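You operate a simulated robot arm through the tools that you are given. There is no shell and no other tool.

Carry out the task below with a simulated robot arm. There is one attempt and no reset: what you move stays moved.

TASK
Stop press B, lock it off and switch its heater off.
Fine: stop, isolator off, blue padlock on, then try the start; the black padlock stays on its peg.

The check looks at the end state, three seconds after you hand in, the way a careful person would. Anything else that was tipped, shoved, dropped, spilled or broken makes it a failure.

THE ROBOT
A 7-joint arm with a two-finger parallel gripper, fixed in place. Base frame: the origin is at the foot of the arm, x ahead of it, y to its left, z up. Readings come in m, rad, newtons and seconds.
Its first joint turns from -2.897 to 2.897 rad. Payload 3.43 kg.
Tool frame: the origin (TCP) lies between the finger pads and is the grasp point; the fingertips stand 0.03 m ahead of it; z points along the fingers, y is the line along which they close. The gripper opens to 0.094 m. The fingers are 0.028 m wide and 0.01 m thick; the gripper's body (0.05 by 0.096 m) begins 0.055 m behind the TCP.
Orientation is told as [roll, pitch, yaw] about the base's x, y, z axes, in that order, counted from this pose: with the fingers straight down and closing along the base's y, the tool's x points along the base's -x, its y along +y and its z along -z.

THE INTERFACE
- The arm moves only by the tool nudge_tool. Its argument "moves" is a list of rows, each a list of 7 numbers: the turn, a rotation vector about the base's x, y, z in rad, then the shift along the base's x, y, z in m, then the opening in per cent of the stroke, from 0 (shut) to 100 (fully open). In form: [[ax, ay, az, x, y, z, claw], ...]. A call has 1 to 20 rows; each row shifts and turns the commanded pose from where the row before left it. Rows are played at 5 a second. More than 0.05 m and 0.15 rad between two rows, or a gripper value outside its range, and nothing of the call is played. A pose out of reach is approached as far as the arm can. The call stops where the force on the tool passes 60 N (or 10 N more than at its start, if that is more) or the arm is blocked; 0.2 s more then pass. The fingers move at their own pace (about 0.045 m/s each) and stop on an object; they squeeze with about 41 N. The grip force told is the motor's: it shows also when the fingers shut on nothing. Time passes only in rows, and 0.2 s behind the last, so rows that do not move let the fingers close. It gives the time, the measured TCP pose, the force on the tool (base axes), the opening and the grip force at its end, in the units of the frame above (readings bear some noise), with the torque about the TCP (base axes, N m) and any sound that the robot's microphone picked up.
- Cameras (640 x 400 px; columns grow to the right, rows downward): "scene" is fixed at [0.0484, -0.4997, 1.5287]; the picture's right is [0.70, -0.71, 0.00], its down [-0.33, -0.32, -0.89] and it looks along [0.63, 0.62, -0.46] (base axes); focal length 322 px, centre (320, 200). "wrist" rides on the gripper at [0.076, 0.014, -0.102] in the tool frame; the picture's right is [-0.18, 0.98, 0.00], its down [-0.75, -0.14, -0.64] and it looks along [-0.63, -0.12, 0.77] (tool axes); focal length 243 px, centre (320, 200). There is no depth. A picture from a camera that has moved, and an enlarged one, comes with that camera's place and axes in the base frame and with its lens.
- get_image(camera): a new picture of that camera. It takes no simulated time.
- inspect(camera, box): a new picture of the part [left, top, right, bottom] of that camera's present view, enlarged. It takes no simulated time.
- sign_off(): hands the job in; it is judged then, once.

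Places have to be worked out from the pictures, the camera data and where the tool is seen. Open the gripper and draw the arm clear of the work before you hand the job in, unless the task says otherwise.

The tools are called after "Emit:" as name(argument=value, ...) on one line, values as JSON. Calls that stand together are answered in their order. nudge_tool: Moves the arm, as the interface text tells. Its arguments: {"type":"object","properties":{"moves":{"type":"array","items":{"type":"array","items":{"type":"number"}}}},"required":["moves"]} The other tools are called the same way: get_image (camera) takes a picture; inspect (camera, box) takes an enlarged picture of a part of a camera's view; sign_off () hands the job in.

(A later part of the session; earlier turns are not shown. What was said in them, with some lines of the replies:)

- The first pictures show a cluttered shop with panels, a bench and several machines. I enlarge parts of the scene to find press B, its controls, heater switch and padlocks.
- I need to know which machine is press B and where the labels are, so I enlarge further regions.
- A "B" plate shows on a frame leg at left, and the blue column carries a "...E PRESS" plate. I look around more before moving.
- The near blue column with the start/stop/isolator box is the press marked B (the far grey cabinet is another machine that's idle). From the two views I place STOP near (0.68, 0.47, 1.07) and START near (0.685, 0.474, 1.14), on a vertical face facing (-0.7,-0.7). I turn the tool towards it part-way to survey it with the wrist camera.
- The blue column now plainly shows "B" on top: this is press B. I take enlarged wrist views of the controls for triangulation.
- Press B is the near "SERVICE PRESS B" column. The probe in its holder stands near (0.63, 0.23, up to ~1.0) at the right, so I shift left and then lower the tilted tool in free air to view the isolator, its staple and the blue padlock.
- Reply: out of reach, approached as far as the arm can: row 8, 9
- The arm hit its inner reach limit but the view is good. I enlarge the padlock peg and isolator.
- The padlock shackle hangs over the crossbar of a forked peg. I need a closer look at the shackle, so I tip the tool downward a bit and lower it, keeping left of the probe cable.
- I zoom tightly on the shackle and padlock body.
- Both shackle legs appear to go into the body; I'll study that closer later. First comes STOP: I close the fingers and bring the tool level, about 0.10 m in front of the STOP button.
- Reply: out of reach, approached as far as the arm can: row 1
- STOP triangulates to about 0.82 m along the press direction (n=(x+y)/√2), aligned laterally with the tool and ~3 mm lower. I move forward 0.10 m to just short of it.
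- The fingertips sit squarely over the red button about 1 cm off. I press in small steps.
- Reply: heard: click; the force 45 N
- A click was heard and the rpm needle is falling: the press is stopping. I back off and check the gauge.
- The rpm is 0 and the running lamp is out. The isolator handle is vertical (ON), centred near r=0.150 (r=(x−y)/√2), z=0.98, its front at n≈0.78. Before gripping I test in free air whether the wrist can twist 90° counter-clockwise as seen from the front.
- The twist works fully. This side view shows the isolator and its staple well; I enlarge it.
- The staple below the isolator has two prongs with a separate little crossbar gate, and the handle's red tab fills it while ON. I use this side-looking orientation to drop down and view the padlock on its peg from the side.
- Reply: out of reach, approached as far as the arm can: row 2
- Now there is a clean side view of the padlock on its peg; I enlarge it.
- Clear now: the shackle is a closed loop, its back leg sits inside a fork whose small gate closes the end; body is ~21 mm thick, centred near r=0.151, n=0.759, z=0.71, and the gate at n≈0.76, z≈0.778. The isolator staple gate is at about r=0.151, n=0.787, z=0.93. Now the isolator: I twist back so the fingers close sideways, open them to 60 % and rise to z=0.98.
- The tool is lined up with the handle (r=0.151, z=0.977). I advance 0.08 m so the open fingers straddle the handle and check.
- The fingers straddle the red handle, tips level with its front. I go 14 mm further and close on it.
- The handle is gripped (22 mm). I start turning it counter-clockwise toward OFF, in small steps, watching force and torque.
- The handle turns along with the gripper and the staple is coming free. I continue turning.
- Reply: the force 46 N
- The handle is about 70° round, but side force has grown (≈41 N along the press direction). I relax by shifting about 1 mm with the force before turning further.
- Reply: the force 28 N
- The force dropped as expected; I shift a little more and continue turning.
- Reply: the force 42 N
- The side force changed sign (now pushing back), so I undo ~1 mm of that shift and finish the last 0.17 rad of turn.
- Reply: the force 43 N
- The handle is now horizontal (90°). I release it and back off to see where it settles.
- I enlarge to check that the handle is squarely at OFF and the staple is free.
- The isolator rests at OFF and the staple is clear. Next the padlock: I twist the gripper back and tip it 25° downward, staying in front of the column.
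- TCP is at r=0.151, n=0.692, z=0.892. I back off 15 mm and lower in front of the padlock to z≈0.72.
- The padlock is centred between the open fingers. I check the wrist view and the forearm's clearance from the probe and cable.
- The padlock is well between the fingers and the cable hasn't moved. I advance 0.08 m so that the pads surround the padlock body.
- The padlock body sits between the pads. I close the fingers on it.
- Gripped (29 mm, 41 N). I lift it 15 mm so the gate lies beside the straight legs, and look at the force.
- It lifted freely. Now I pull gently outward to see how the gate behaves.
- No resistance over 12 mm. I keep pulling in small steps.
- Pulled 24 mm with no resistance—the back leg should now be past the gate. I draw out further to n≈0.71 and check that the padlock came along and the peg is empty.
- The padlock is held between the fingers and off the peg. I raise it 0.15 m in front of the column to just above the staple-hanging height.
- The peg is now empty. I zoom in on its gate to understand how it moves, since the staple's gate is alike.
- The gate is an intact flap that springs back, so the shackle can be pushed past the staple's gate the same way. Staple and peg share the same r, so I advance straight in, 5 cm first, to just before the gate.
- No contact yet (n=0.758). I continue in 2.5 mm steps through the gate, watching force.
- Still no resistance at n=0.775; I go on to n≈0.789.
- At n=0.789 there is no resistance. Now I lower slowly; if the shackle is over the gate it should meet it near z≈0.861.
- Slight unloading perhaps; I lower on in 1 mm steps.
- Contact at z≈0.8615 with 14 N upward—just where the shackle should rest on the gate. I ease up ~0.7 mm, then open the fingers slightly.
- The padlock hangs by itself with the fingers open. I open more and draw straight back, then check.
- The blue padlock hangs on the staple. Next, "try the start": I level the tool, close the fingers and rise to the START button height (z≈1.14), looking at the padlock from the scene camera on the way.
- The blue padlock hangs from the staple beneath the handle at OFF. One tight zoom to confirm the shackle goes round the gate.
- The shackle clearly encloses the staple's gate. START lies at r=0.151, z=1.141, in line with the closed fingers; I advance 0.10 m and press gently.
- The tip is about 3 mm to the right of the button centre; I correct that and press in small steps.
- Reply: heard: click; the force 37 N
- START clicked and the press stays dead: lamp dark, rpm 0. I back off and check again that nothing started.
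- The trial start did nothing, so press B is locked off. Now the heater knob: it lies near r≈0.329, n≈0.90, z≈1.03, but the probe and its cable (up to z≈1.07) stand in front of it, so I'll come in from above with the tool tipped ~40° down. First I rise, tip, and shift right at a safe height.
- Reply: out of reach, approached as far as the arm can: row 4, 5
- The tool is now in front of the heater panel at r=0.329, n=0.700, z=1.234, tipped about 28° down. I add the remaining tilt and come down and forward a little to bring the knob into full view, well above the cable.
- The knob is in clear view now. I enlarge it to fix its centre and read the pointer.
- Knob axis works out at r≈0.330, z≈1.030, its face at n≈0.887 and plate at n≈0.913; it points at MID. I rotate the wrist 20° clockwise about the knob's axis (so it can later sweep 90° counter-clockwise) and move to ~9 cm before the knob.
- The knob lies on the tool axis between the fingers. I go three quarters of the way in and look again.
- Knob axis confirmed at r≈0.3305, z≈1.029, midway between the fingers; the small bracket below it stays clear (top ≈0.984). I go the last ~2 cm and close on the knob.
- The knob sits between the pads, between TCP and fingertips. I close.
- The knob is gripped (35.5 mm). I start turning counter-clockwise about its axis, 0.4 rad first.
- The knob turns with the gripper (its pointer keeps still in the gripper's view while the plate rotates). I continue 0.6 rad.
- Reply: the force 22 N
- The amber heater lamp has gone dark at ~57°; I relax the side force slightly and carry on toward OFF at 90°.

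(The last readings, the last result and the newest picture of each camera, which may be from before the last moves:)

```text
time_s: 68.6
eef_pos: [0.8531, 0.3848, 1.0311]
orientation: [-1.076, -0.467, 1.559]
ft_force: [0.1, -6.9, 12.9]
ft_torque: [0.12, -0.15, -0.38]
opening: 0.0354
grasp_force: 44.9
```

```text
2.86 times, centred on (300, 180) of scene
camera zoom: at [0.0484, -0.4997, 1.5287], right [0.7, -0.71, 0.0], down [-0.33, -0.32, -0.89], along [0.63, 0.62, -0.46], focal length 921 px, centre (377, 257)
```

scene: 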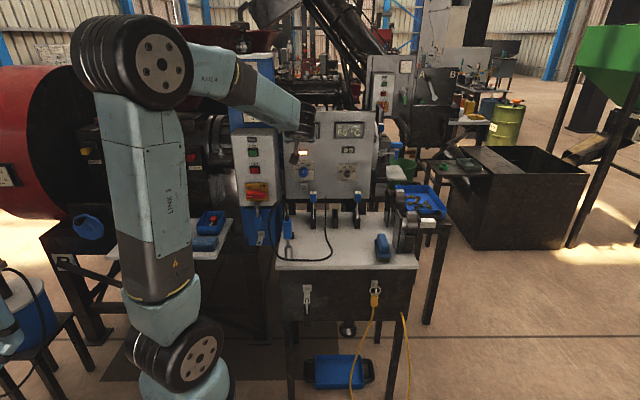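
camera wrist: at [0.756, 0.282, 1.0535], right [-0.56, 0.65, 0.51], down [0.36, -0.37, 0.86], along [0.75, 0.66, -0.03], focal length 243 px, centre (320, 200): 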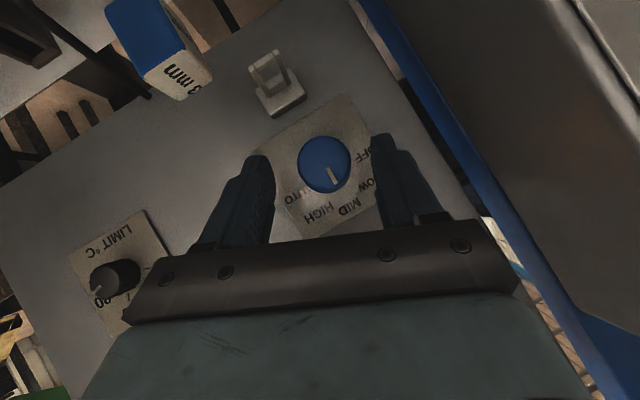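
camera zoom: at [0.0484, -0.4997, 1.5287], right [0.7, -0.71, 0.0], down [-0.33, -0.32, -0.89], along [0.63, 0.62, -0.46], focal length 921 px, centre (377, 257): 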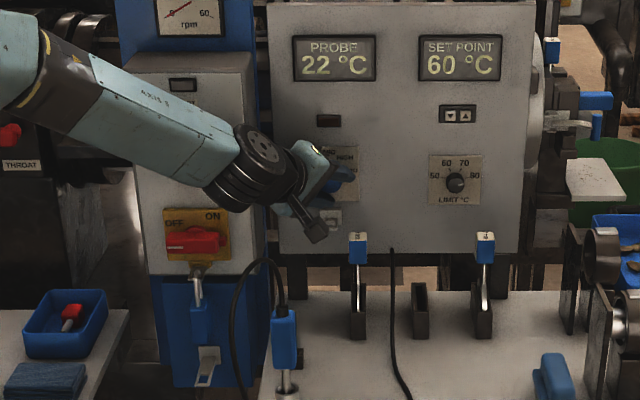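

The pointer is most of the way from LOW to OFF. I turn the last 0.27 rad.

Emit:
nudge_tool(moves=[[0, 0, 0, 0, 0, 0.0008, 0], [-0.0636, -0.0636, 0, 0, 0, 0, 0], [-0.0636, -0.0636, 0, 0, 0, 0, 0], [-0.0636, -0.0636, 0, 0, 0, 0, 0], [0, 0, 0, 0, 0, 0, 0]])

Emit:
inspect(camera="wrist", box=[220, 80, 420, 240])

Emit:
inspect(camera="scene", box=[230, 110, 370, 250])

```text
time_s: 69.8
eef_pos: [0.8535, 0.3861, 1.0312]
orientation: [-1.272, -0.27, 1.631]
ft_force: [7.9, -12.5, -7.0]
ft_torque: [0.32, -0.04, -1.28]
opening: 0.0355
grasp_force: 45.0
```

```text
2.50 times, centred on (320, 160) of wrist
camera zoom: at [0.7568, 0.3012, 1.0258], right [-0.31, 0.41, -0.86], down [-0.61, 0.6, 0.51], along [0.73, 0.68, 0.06], focal length 606 px, centre (320, 300)
```

zoom: 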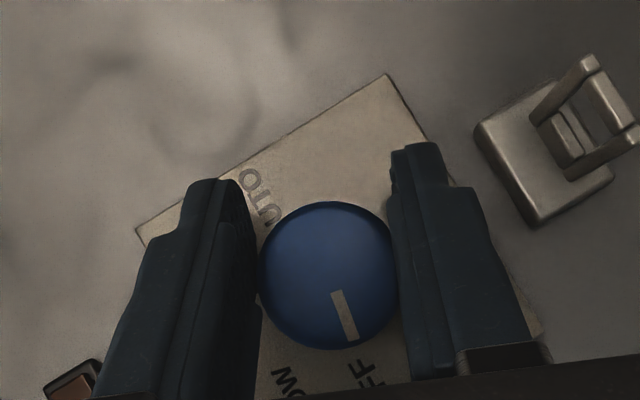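

```text
2.86 times, centred on (300, 180) of scene
camera zoom: at [0.0484, -0.4997, 1.5287], right [0.7, -0.71, 0.0], down [-0.33, -0.32, -0.89], along [0.63, 0.62, -0.46], focal length 921 px, centre (377, 257)
```

zoom: 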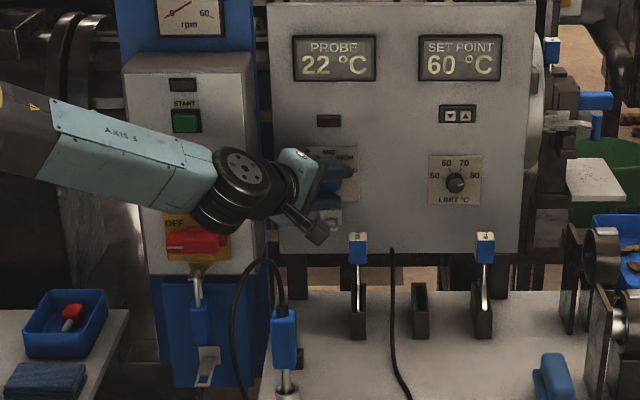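

The pointer stands at the OFF label and the knob has come to its end stop (it slipped slightly in the pads as I kept turning); the lamp is dark. I open only slightly, so the lower finger stays clear of the bracket, and back out along the tool axis.

Emit:
nudge_tool(moves=[[0, 0, 0, 0, 0, 0, 42], [0, 0, 0, 0, 0, 0, 46], [0, 0, 0, 0, 0, 0, 46], [0, 0, 0, -0.0095, -0.0014, 0.0028, 46], [0, 0, 0, -0.019, -0.0027, 0.0057, 46], [0, 0, 0, -0.0285, -0.0041, 0.0085, 46], [0, 0, 0, -0.0285, -0.0041, 0.0085, 46], [0, 0, 0, 0, 0, 0, 46]])

Emit:
get_image(camera="wrist")

Emit:
inspect(camera="scene", box=[270, 130, 370, 220])

```text
time_s: 71.6
eef_pos: [0.7658, 0.3755, 1.0549]
orientation: [-1.274, -0.271, 1.631]
ft_force: [0.3, -1.0, -0.7]
ft_torque: [0.02, 0.02, -0.02]
opening: 0.0434
grasp_force: 0.0
```

```text
taken
camera wrist: at [0.6683, 0.2912, 1.0501], right [-0.31, 0.41, -0.86], down [-0.61, 0.6, 0.51], along [0.73, 0.68, 0.06], focal length 243 px, centre (320, 200)
```

wrist: 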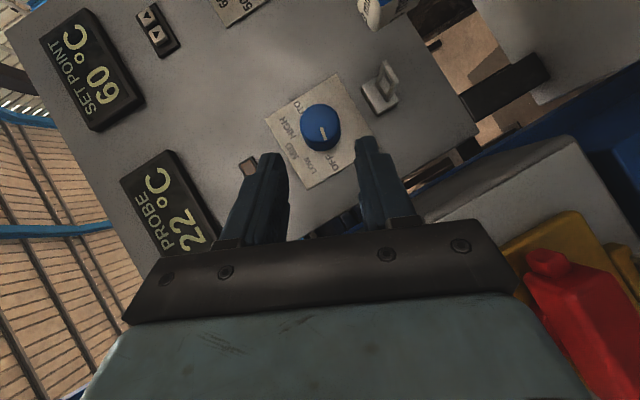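

```text
4.44 times, centred on (320, 175) of scene
camera zoom: at [0.0484, -0.4997, 1.5287], right [0.7, -0.71, 0.0], down [-0.33, -0.32, -0.89], along [0.63, 0.62, -0.46], focal length 1433 px, centre (320, 311)
```

zoom: 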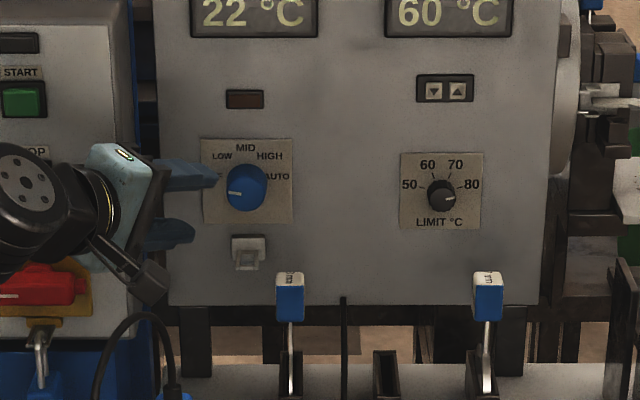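

The heater lamp is out and the pointer is at OFF. I withdraw outward and upward, clear of panel and cable.

Emit:
nudge_tool(moves=[[0, 0, 0, -0.02, -0.02, 0.015, 46], [0, 0, 0, -0.02, -0.02, 0.03, 46], [0, 0, 0, -0.02, -0.02, 0.04, 46], [0, 0, 0, -0.01, -0.01, 0.045, 60], [0, 0, 0, 0, 0, 0.045, 80], [0, 0, 0, 0, 0, 0.045, 100], [0, 0, 0, 0, 0, 0, 100]])

Emit:
get_image(camera="wrist")

Emit:
get_image(camera="scene")

Emit:
inspect(camera="scene", box=[270, 130, 370, 220])

```text
time_s: 73.4
eef_pos: [0.7254, 0.2569, 1.2794]
orientation: [-1.261, -0.298, 1.555]
ft_force: [-0.9, 0.4, -0.1]
ft_torque: [-0.01, 0.01, -0.04]
opening: 0.0939
grasp_force: 0.1
stopped in row 7: the arm was blocked; the commanded pose is now the measured one
```

```text
taken
camera wrist: at [0.6221, 0.1804, 1.2731], right [-0.29, 0.46, -0.84], down [-0.56, 0.63, 0.54], along [0.78, 0.63, 0.07], focal length 243 px, centre (320, 200)
```

wrist: 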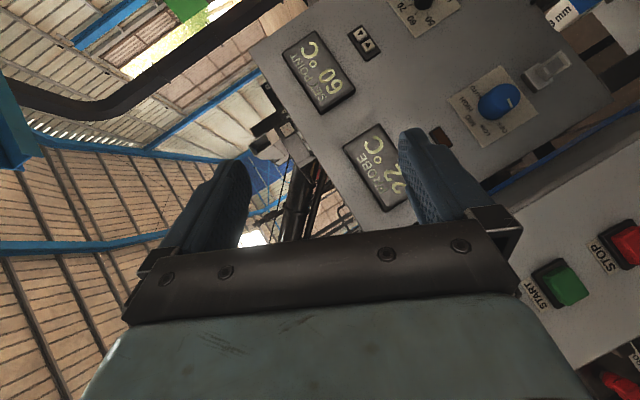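

```text
taken
```

scene: 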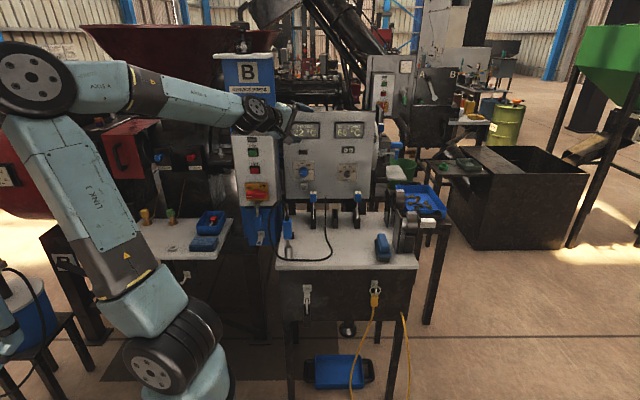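

```text
4.44 times, centred on (320, 175) of scene
camera zoom: at [0.0484, -0.4997, 1.5287], right [0.7, -0.71, 0.0], down [-0.33, -0.32, -0.89], along [0.63, 0.62, -0.46], focal length 1433 px, centre (320, 311)
```

zoom: 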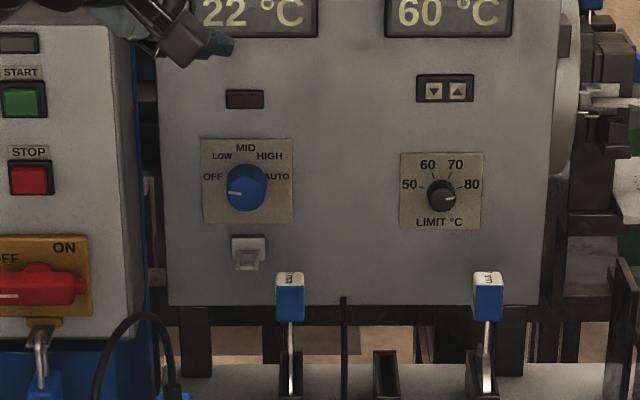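

The controller reports the arm was blocked at the end, with the tool off by ~5 cm sideways. I look closely at what the forearm may be touching before moving anything.

Emit:
inspect(camera="scene", box=[0, 20, 160, 140])

Emit:
inspect(camera="scene", box=[130, 40, 320, 160])

Emit:
inspect(camera="scene", box=[0, 120, 200, 260])

```text
3.33 times, centred on (80, 80) of scene
camera zoom: at [0.0484, -0.4997, 1.5287], right [0.7, -0.71, 0.0], down [-0.33, -0.32, -0.89], along [0.63, 0.62, -0.46], focal length 1075 px, centre (1120, 600)
```

zoom: 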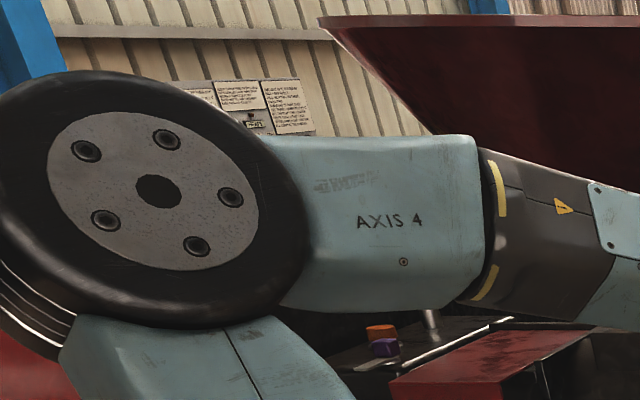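

```text
3.33 times, centred on (225, 100) of scene
camera zoom: at [0.0484, -0.4997, 1.5287], right [0.7, -0.71, 0.0], down [-0.33, -0.32, -0.89], along [0.63, 0.62, -0.46], focal length 1075 px, centre (637, 533)
```

zoom: 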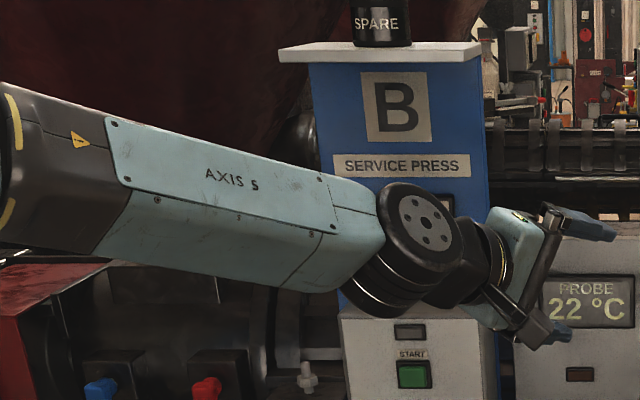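

```text
2.86 times, centred on (100, 190) of scene
camera zoom: at [0.0484, -0.4997, 1.5287], right [0.7, -0.71, 0.0], down [-0.33, -0.32, -0.89], along [0.63, 0.62, -0.46], focal length 921 px, centre (949, 229)
```

zoom: 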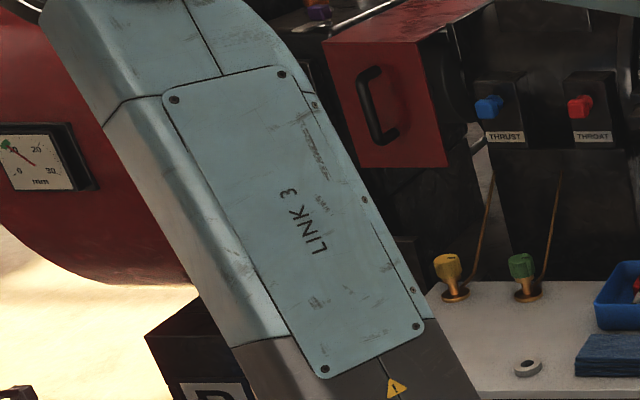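

The tool lags as if the base joint was held back by ~0.08 rad, so some upper link came up against something on the left. I retrace: a bit lower, then untwist the wrist about the panel normal back to the earlier clear posture.

Emit:
nudge_tool(moves=[[0, 0, 0, 0, 0, -0.03, 100], [0.085, 0.085, 0, 0, 0, -0.01, 100], [0.085, 0.085, 0, 0, 0, 0, 100], [0.085, 0.085, 0, 0, 0, 0, 100], [0.085, 0.085, 0, 0, 0, 0, 100], [0, 0, 0, 0, 0, 0, 100]])

Emit:
get_image(camera="scene")

Emit:
inspect(camera="scene", box=[0, 20, 160, 140])

```text
time_s: 74.8
eef_pos: [0.7228, 0.2629, 1.2384]
orientation: [-0.848, -0.608, 1.381]
ft_force: [0.8, 0.5, -0.3]
ft_torque: [0.03, 0.01, 0.0]
opening: 0.094
grasp_force: 0.1
```

```text
taken
```

scene: 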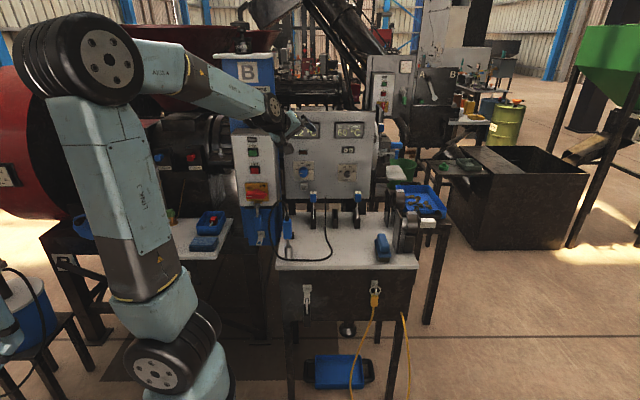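

```text
3.33 times, centred on (80, 80) of scene
camera zoom: at [0.0484, -0.4997, 1.5287], right [0.7, -0.71, 0.0], down [-0.33, -0.32, -0.89], along [0.63, 0.62, -0.46], focal length 1075 px, centre (1120, 600)
```

zoom: 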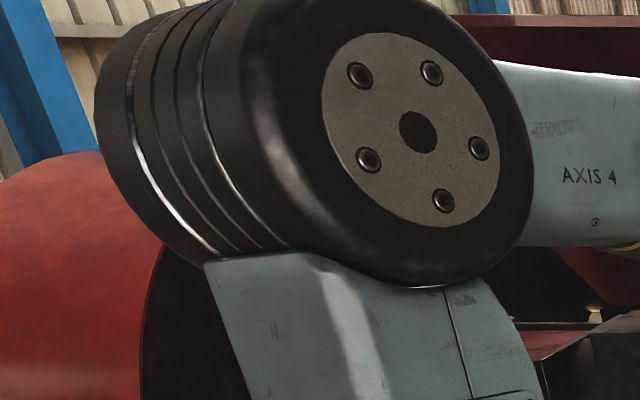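

It moves freely again, with the links drawing away from the left side. I finish untwisting.

Emit:
nudge_tool(moves=[[0.085, 0.085, 0, 0, 0, 0, 100], [0.085, 0.085, 0, 0, 0, 0, 100], [0.085, 0.085, 0, 0, 0, 0, 100], [0.085, 0.085, 0, 0, 0, 0, 100], [0.05, 0.05, 0, 0, 0, 0, 100], [0, 0, 0, 0, 0, 0, 100]])

Emit:
get_image(camera="scene")

Emit:
get_image(camera="wrist")

```text
time_s: 76.2
eef_pos: [0.7233, 0.2634, 1.2388]
orientation: [-0.165, -0.814, 0.921]
ft_force: [0.4, -0.2, -0.5]
ft_torque: [0.02, -0.02, 0.01]
opening: 0.0938
grasp_force: 0.1
```

```text
taken
```

scene: 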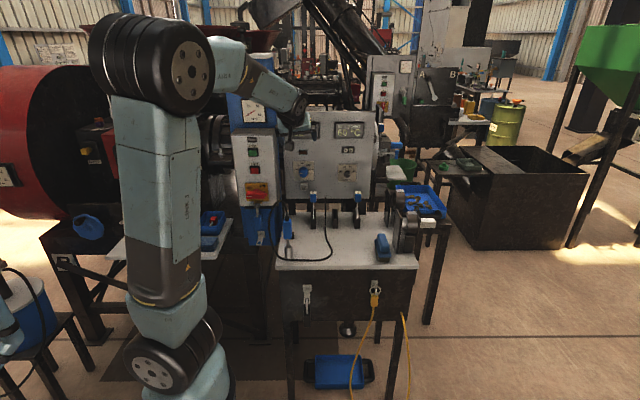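

```text
taken
camera wrist: at [0.6237, 0.1826, 1.2505], right [-0.63, 0.78, 0.02], down [0.05, 0.01, 1.0], along [0.78, 0.63, -0.05], focal length 243 px, centre (320, 200)
```

wrist: 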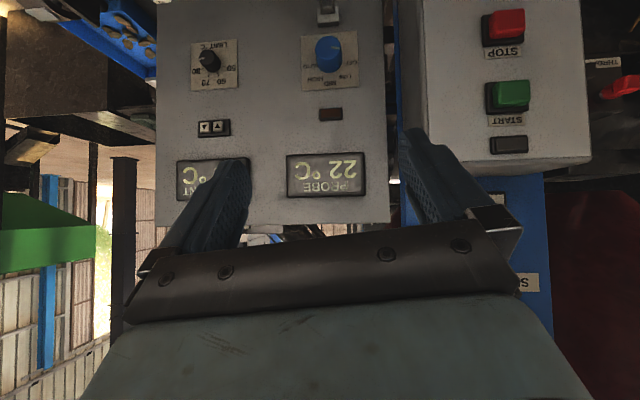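

Everything moves freely. I now return toward the starting posture (tool down, around (0.51, 0.20, 1.35)), clear of the work.

Emit:
nudge_tool(moves=[[-0.0955, 0.0955, 0, -0.018, -0.005, 0.012, 100], [-0.0955, 0.0955, 0, -0.018, -0.005, 0.012, 100], [-0.0955, 0.0955, 0, -0.018, -0.005, 0.012, 100], [-0.0955, 0.0955, 0, -0.018, -0.005, 0.012, 100], [-0.0955, 0.0955, 0, -0.018, -0.005, 0.012, 100], [-0.0955, 0.0955, 0, -0.018, -0.005, 0.012, 100], [0, 0, 0, -0.022, -0.007, 0.01, 100], [0, 0, 0, -0.022, -0.007, 0.01, 100], [0, 0, 0, -0.022, -0.007, 0.01, 100], [0, 0, 0, -0.022, -0.007, 0.01, 100], [0, 0, 0, -0.02, -0.006, 0, 100], [0, 0, 0, 0, 0, 0, 100]])

Emit:
get_image(camera="scene")

Emit:
get_image(camera="wrist")

```text
time_s: 78.8
eef_pos: [0.5046, 0.2002, 1.3512]
orientation: [-0.066, -0.009, 0.879]
ft_force: [0.3, -0.1, 0.6]
ft_torque: [0.03, 0.02, -0.03]
opening: 0.0943
grasp_force: 0.0
```

```text
taken
```

scene: 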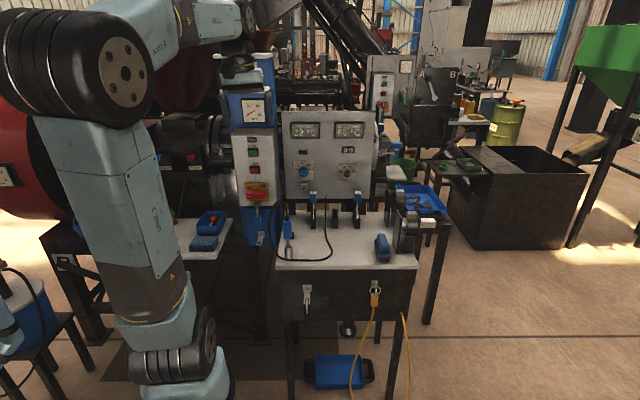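

```text
taken
camera wrist: at [0.4399, 0.1523, 1.4513], right [-0.64, 0.77, -0.06], down [0.55, 0.51, 0.66], along [0.54, 0.38, -0.75], focal length 243 px, centre (320, 200)
```

wrist: 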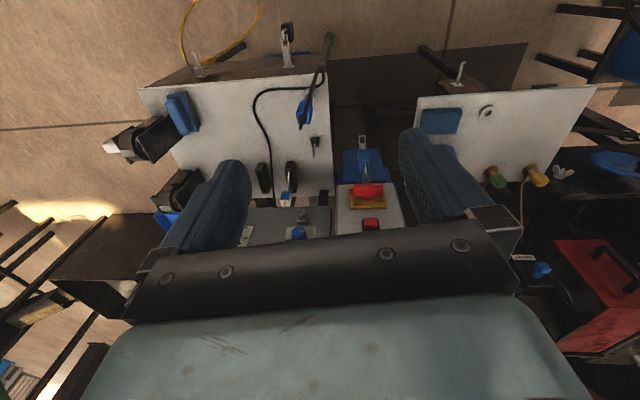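

The arm is back near its starting posture and free. To be sure nothing on the left (the lever by the red box) was disturbed, I turn the wrist camera that way and also check the padlock, isolator and heater close-up.

Emit:
inspect(camera="scene", box=[230, 120, 390, 250])

Emit:
inspect(camera="scene", box=[240, 175, 290, 245])

Emit:
nudge_tool(moves=[[0, 0, 0.14, 0, 0, 0, 100], [0, 0, 0.14, 0, 0, 0, 100], [0, 0, 0.14, 0, 0, 0, 100], [0, 0, 0.14, 0, 0, 0, 100], [0.139, -0.013, 0, 0, 0, 0, 100], [0.139, -0.013, 0, 0, 0, 0, 100], [0.139, -0.013, 0, 0, 0, 0, 100], [0, 0, 0, 0, 0, 0, 100]])

Emit:
get_image(camera="wrist")

Emit:
get_image(camera="scene")

```text
3.08 times, centred on (310, 185) of scene
camera zoom: at [0.0484, -0.4997, 1.5287], right [0.7, -0.71, 0.0], down [-0.33, -0.32, -0.89], along [0.63, 0.62, -0.46], focal length 992 px, centre (351, 246)
```

zoom: 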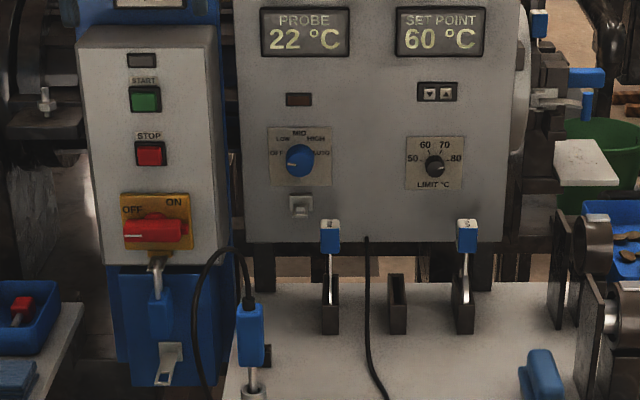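

```text
5.71 times, centred on (265, 210) of scene
camera zoom: at [0.0484, -0.4997, 1.5287], right [0.7, -0.71, 0.0], down [-0.33, -0.32, -0.89], along [0.63, 0.62, -0.46], focal length 1842 px, centre (634, 143)
```

zoom: 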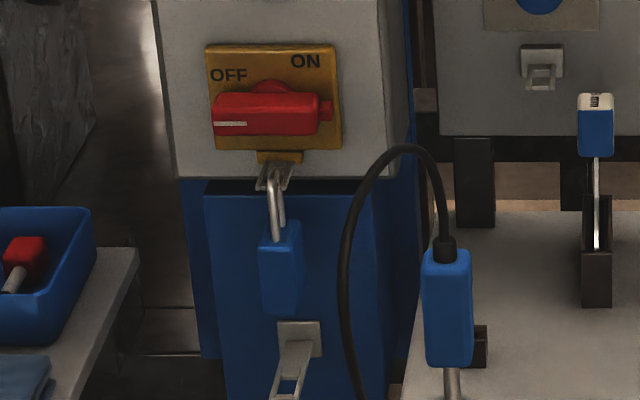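

```text
time_s: 80.6
eef_pos: [0.5056, 0.1992, 1.352]
orientation: [-0.05, -0.429, 1.436]
ft_force: [0.2, -0.3, 0.2]
ft_torque: [0.01, 0.0, -0.01]
opening: 0.0942
grasp_force: 0.1
```

```text
taken
camera wrist: at [0.4722, 0.0906, 1.4113], right [-0.95, 0.32, 0.03], down [0.16, 0.4, 0.9], along [0.27, 0.86, -0.43], focal length 243 px, centre (320, 200)
```

wrist: 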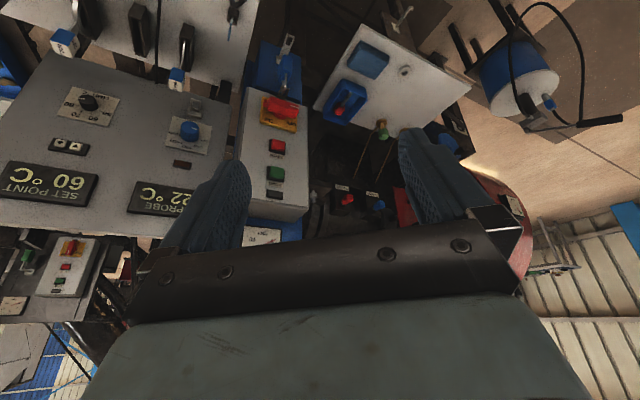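

```text
taken
```

scene: 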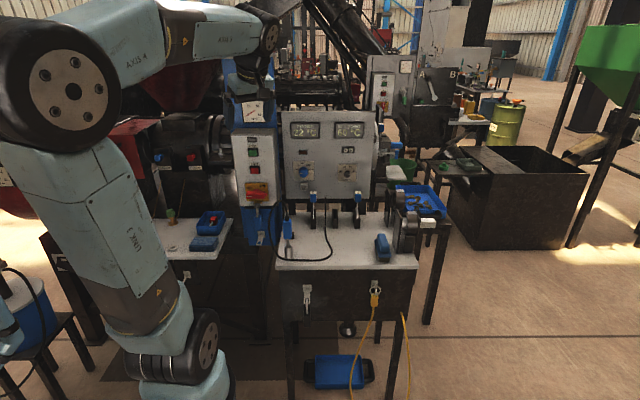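

The isolator is at OFF, the blue padlock on its staple, the heater lamp is dark. To view the left side from the scene camera I reverse this turn and go back to the earlier compact pose in front of the panel where that area was visible.

Emit:
nudge_tool(moves=[[-0.139, 0.013, 0, 0, 0, 0, 100], [-0.139, 0.013, 0, 0, 0, 0, 100], [-0.139, 0.013, 0, 0, 0, 0, 100], [0, 0, -0.14, 0, 0, 0, 100], [0, 0, -0.14, 0, 0, 0, 100], [0, 0, -0.14, 0, 0, 0, 100], [0, 0, -0.14, 0, 0, 0, 100], [0, 0, -0.09, 0, 0, 0, 100], [0, 0, 0, 0, 0, 0, 100]])

Emit:
nudge_tool(moves=[[0.0926, -0.0926, 0, 0.0065, 0.0142, -0.02, 60], [0.0926, -0.0926, 0, 0.0065, 0.0142, -0.02, 60], [0.0926, -0.0926, 0, 0.0065, 0.0142, -0.02, 60], [0.0926, -0.0926, 0, 0.0065, 0.0142, -0.02, 60], [0.0926, -0.0926, 0, 0.0065, 0.0142, -0.02, 60], [0.0926, -0.0926, 0, 0.0065, 0.0142, -0.02, 60], [0.0926, -0.0926, 0, 0.0065, 0.0142, -0.02, 60], [0.0926, -0.0926, 0, 0.0065, 0.0142, -0.02, 60], [0.0926, -0.0926, 0, 0.0065, 0.0142, -0.02, 60], [0.0926, -0.0926, 0, 0.0065, 0.0142, -0.02, 60], [0.0926, -0.0926, 0, 0.0065, 0.0142, -0.02, 60], [0, 0, 0, 0, 0, 0, 60]])

Emit:
get_image(camera="scene")

Emit:
get_image(camera="wrist")

```text
time_s: 82.6
eef_pos: [0.5053, 0.1983, 1.3507]
orientation: [-0.066, -0.008, 0.788]
ft_force: [-0.5, -0.4, -0.3]
ft_torque: [0.0, 0.0, 0.0]
opening: 0.0939
grasp_force: 0.0
```

```text
time_s: 85.2
eef_pos: [0.5796, 0.3551, 1.1343]
orientation: [-0.092, -1.451, 0.813]
ft_force: [-0.5, -0.8, -0.7]
ft_torque: [-0.01, -0.02, 0.03]
opening: 0.0565
grasp_force: 0.1
```

```text
taken
```

scene: 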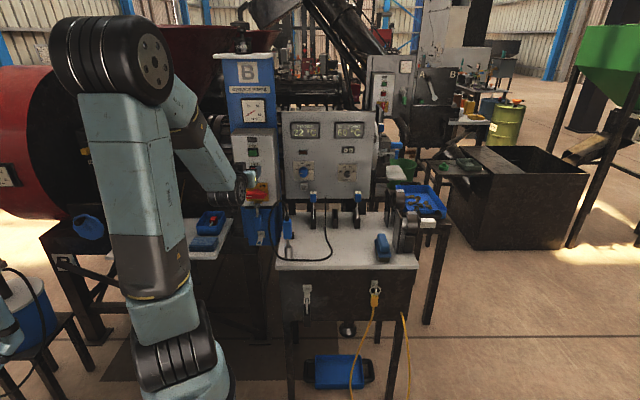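

```text
taken
camera wrist: at [0.4884, 0.2916, 1.0691], right [-0.63, 0.75, 0.17], down [-0.32, -0.46, 0.83], along [0.7, 0.47, 0.54], focal length 243 px, centre (320, 200)
```

wrist: 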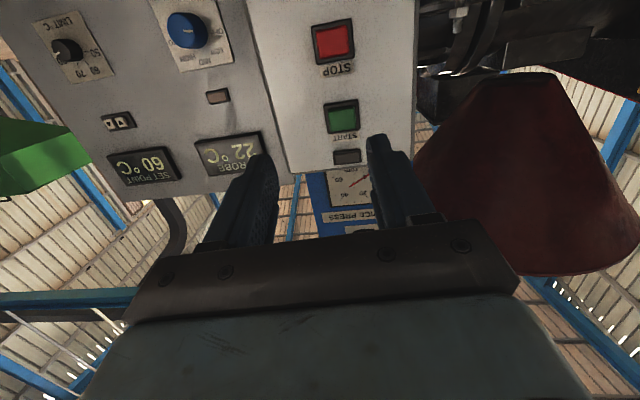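

The elbow still hides that spot. I lower the tool a little in the free space in front of the panel (well short of padlock and handle) to uncover it.

Emit:
nudge_tool(moves=[[0, 0, 0, 0, 0, -0.03, 60], [0, 0, 0, 0, 0, -0.03, 60], [0, 0, 0, 0, 0, -0.03, 60], [0, 0, 0, 0, 0, -0.03, 60], [0, 0, 0, 0, 0, -0.03, 60], [0, 0, 0, 0, 0, 0, 60]])

Emit:
get_image(camera="scene")

Emit:
inspect(camera="scene", box=[0, 60, 200, 250])

```text
time_s: 86.6
eef_pos: [0.5876, 0.3609, 0.9836]
orientation: [-0.099, -1.451, 0.82]
ft_force: [-0.2, -0.7, -0.4]
ft_torque: [0.0, -0.01, -0.04]
opening: 0.0564
grasp_force: 0.1
out of reach, approached as far as the arm can: row 3, 4
```

```text
taken
```

scene: 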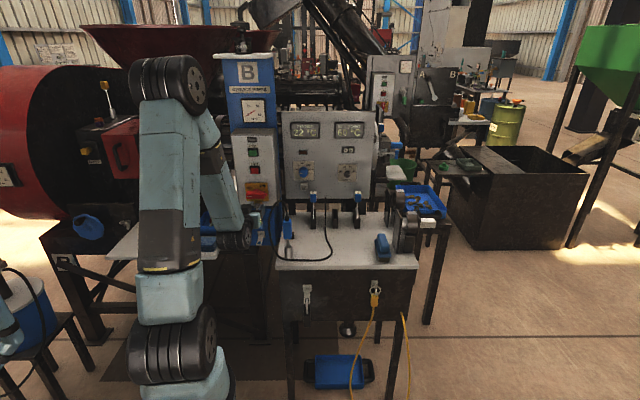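

```text
2.11 times, centred on (100, 155) of scene
camera zoom: at [0.0484, -0.4997, 1.5287], right [0.7, -0.71, 0.0], down [-0.33, -0.32, -0.89], along [0.63, 0.62, -0.46], focal length 679 px, centre (783, 295)
```

zoom: 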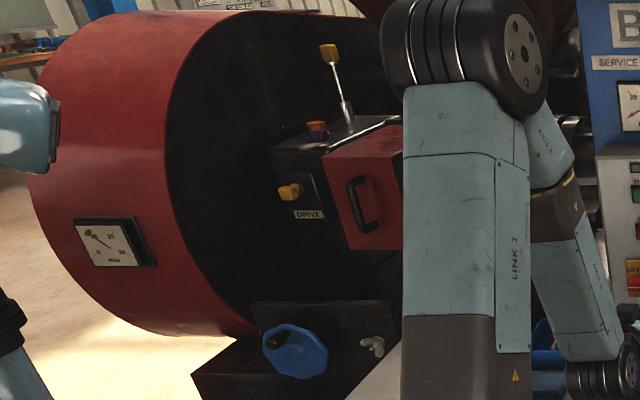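

The lever, red box, oil can and gauge are just as before, so nothing there moved. This enlarged view reaches beyond the frame's left edge; I look a bit further left to see what the elbow might have met.

Emit:
inspect(camera="scene", box=[0, 40, 40, 240])

Emit:
inspect(camera="scene", box=[0, 200, 40, 400])

Emit:
inspect(camera="scene", box=[230, 170, 410, 340])

```text
2.00 times, centred on (20, 140) of scene
camera zoom: at [0.0484, -0.4997, 1.5287], right [0.7, -0.71, 0.0], down [-0.33, -0.32, -0.89], along [0.63, 0.62, -0.46], focal length 645 px, centre (920, 320)
```

zoom: 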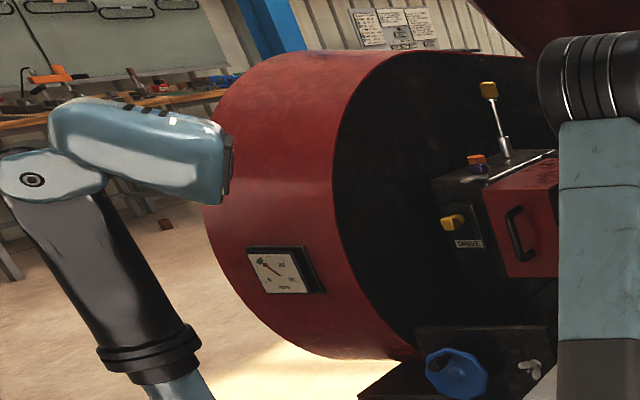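

```text
2.00 times, centred on (20, 300) of scene
camera zoom: at [0.0484, -0.4997, 1.5287], right [0.7, -0.71, 0.0], down [-0.33, -0.32, -0.89], along [0.63, 0.62, -0.46], focal length 645 px, centre (920, 0)
```

zoom: 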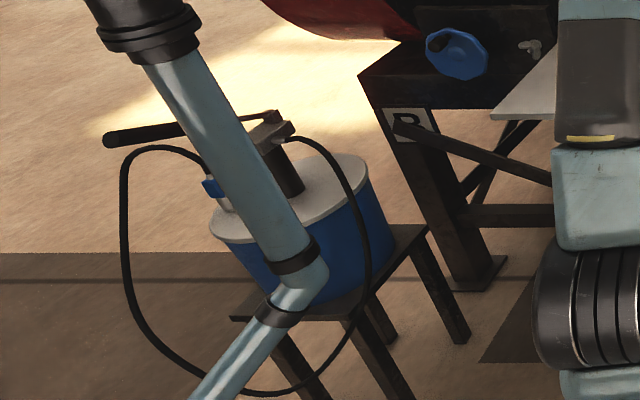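

```text
2.35 times, centred on (320, 255) of scene
camera zoom: at [0.0484, -0.4997, 1.5287], right [0.7, -0.71, 0.0], down [-0.33, -0.32, -0.89], along [0.63, 0.62, -0.46], focal length 759 px, centre (320, 71)
```

zoom: 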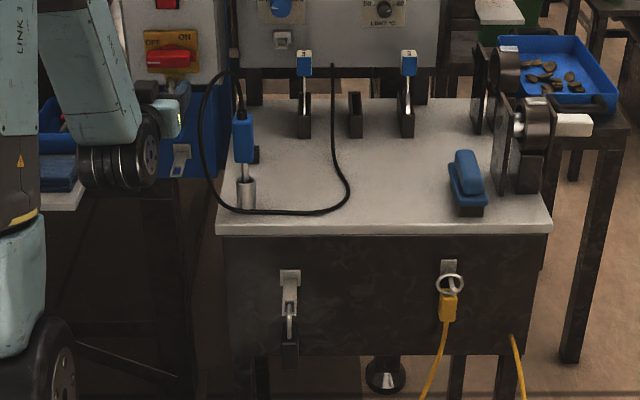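

There is a lamp-like post off to the left. I repeat the very first enlarged view of that corner to compare whether it (or the pump on the stool) has shifted since the start.

Emit:
inspect(camera="scene", box=[0, 220, 160, 320])

Emit:
inspect(camera="scene", box=[0, 130, 130, 211])

```text
4.00 times, centred on (80, 270) of scene
camera zoom: at [0.0484, -0.4997, 1.5287], right [0.7, -0.71, 0.0], down [-0.33, -0.32, -0.89], along [0.63, 0.62, -0.46], focal length 1290 px, centre (1280, -80)
```

zoom: 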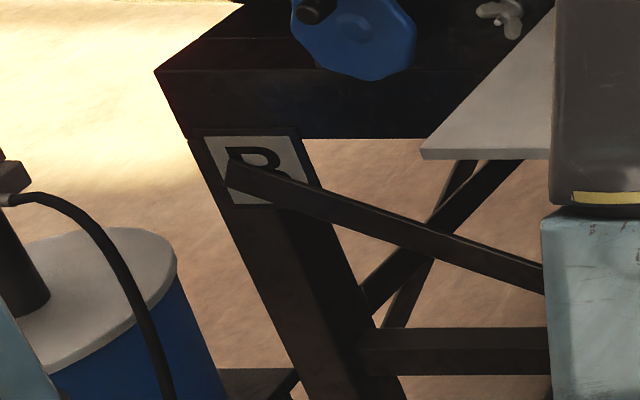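

```text
4.92 times, centred on (65, 170) of scene
camera zoom: at [0.0484, -0.4997, 1.5287], right [0.7, -0.71, 0.0], down [-0.33, -0.32, -0.89], along [0.63, 0.62, -0.46], focal length 1587 px, centre (1575, 345)
```

zoom: 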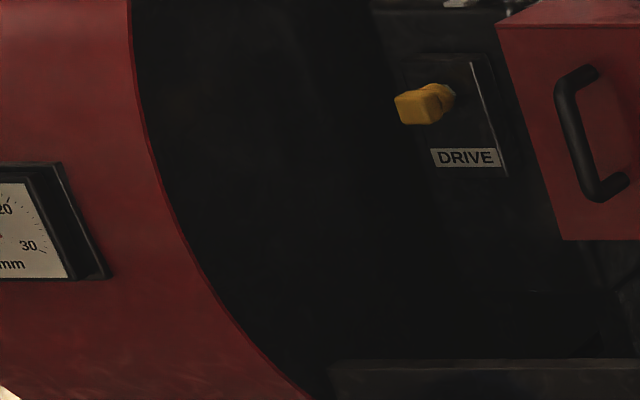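

The stool, pump, post and gauge look identical to the start, so nothing shifted. I raise the tool and return along the same free path to the starting posture, gripper open.

Emit:
nudge_tool(moves=[[0, 0, 0, 0, 0, 0.03, 60], [0, 0, 0, 0, 0, 0.03, 60], [0, 0, 0, 0, 0, 0.03, 60], [0, 0, 0, 0, 0, 0.03, 60], [0, 0, 0, 0, 0, 0.03, 60], [-0.0926, 0.0926, 0, -0.007, -0.0142, 0.02, 100], [-0.0926, 0.0926, 0, -0.007, -0.0142, 0.02, 100], [-0.0926, 0.0926, 0, -0.007, -0.0142, 0.02, 100], [-0.0926, 0.0926, 0, -0.007, -0.0142, 0.02, 100], [-0.0926, 0.0926, 0, -0.007, -0.0142, 0.02, 100], [-0.0926, 0.0926, 0, -0.007, -0.0142, 0.02, 100], [-0.0926, 0.0926, 0, -0.007, -0.0142, 0.02, 100], [-0.0926, 0.0926, 0, -0.007, -0.0142, 0.02, 100], [-0.0926, 0.0926, 0, -0.007, -0.0142, 0.02, 100], [-0.0926, 0.0926, 0, -0.007, -0.0142, 0.02, 100], [-0.0926, 0.0926, 0, -0.007, -0.0142, 0.02, 100], [0, 0, 0, 0, 0, 0, 100]])

Emit:
get_image(camera="scene")

Emit:
inspect(camera="scene", box=[235, 125, 365, 225])

Emit:
inspect(camera="scene", box=[285, 145, 325, 200])

Emit:
inspect(camera="scene", box=[245, 185, 285, 245])

Emit:
inspect(camera="scene", box=[270, 200, 450, 340])

```text
time_s: 90.2
eef_pos: [0.5076, 0.2035, 1.3548]
orientation: [-0.065, -0.006, 0.79]
ft_force: [-0.8, 0.5, 0.2]
ft_torque: [0.03, 0.01, -0.04]
opening: 0.0942
grasp_force: 0.0
```

```text
taken
```

scene: 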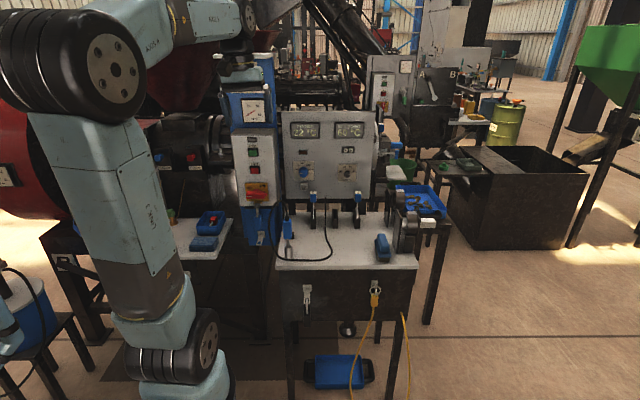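

```text
4.00 times, centred on (300, 175) of scene
camera zoom: at [0.0484, -0.4997, 1.5287], right [0.7, -0.71, 0.0], down [-0.33, -0.32, -0.89], along [0.63, 0.62, -0.46], focal length 1290 px, centre (400, 300)
```

zoom: 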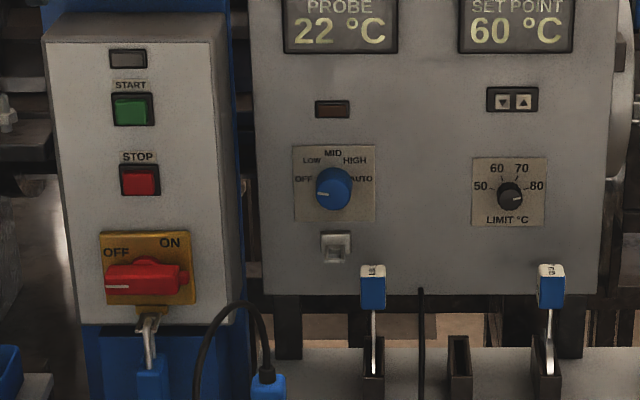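

```text
7.27 times, centred on (305, 172) of scene
camera zoom: at [0.0484, -0.4997, 1.5287], right [0.7, -0.71, 0.0], down [-0.33, -0.32, -0.89], along [0.63, 0.62, -0.46], focal length 2345 px, centre (429, 400)
```

zoom: 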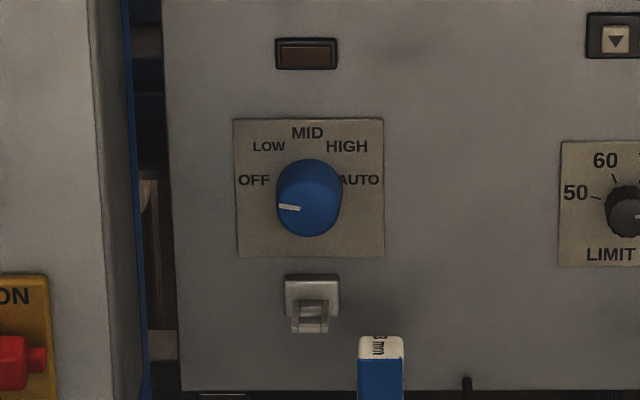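

```text
6.67 times, centred on (265, 215) of scene
camera zoom: at [0.0484, -0.4997, 1.5287], right [0.7, -0.71, 0.0], down [-0.33, -0.32, -0.89], along [0.63, 0.62, -0.46], focal length 2150 px, centre (687, 100)
```

zoom: 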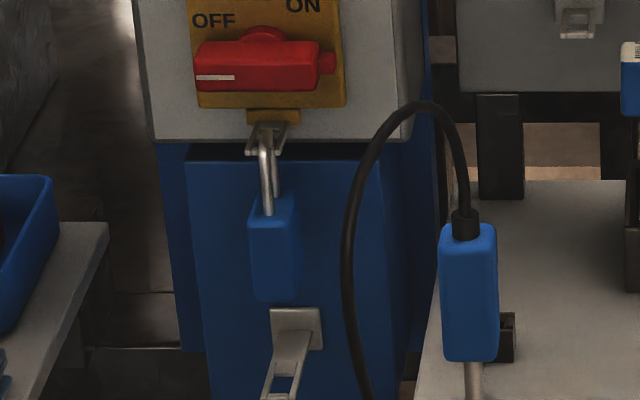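

```text
2.86 times, centred on (360, 270) of scene
camera zoom: at [0.0484, -0.4997, 1.5287], right [0.7, -0.71, 0.0], down [-0.33, -0.32, -0.89], along [0.63, 0.62, -0.46], focal length 921 px, centre (206, 0)
```

zoom: 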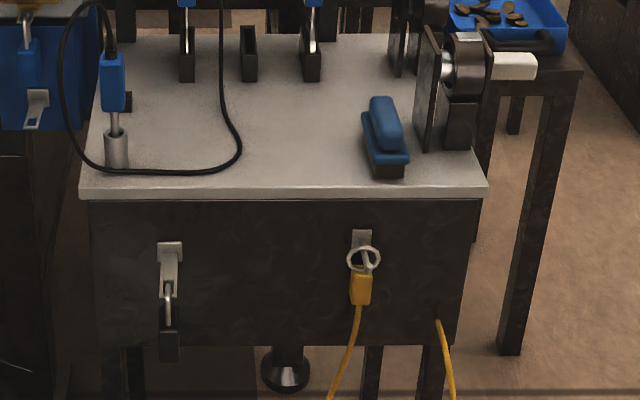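

All checks look right: rpm 0 and lamp dark, isolator at OFF with the blue padlock through its staple, trial start dead, heater knob at OFF with its lamp out, black padlock still on its peg, and the arm clear with the gripper open. I hand in.

Emit:
sign_off()

```text
The job is handed in.
```

Press B is stopped and locked off, and its heater is switched off. The job is handed in, but I haven't seen the result of the check.

- **Stop:** I pressed STOP and heard it click. The rpm needle fell to 0 and the running lamp went out.
- **Isolator and padlock:** The isolator is at OFF. The blue padlock hangs with its shackle through the staple below the handle.
- **Trial start:** I pressed START, it clicked, and the press stayed dead: lamp dark, rpm 0.
- **Heater:** The knob is turned to OFF and the amber lamp is out.
- **Black padlock:** It is still on its peg at the front of the bench.

While I was drawing back from the heater panel, the arm stopped once because something was blocking it. An upper link probably met something on the left. I backed off and compared that side with the earlier pictures. The lever, red box, gauge, pump and stool look unmoved, but I never found out what it touched. A lamp-like post also stands out there, and its head is outside the normal camera frame, so I have no earlier view of the head to compare.

The arm is back near its starting position with the gripper open.
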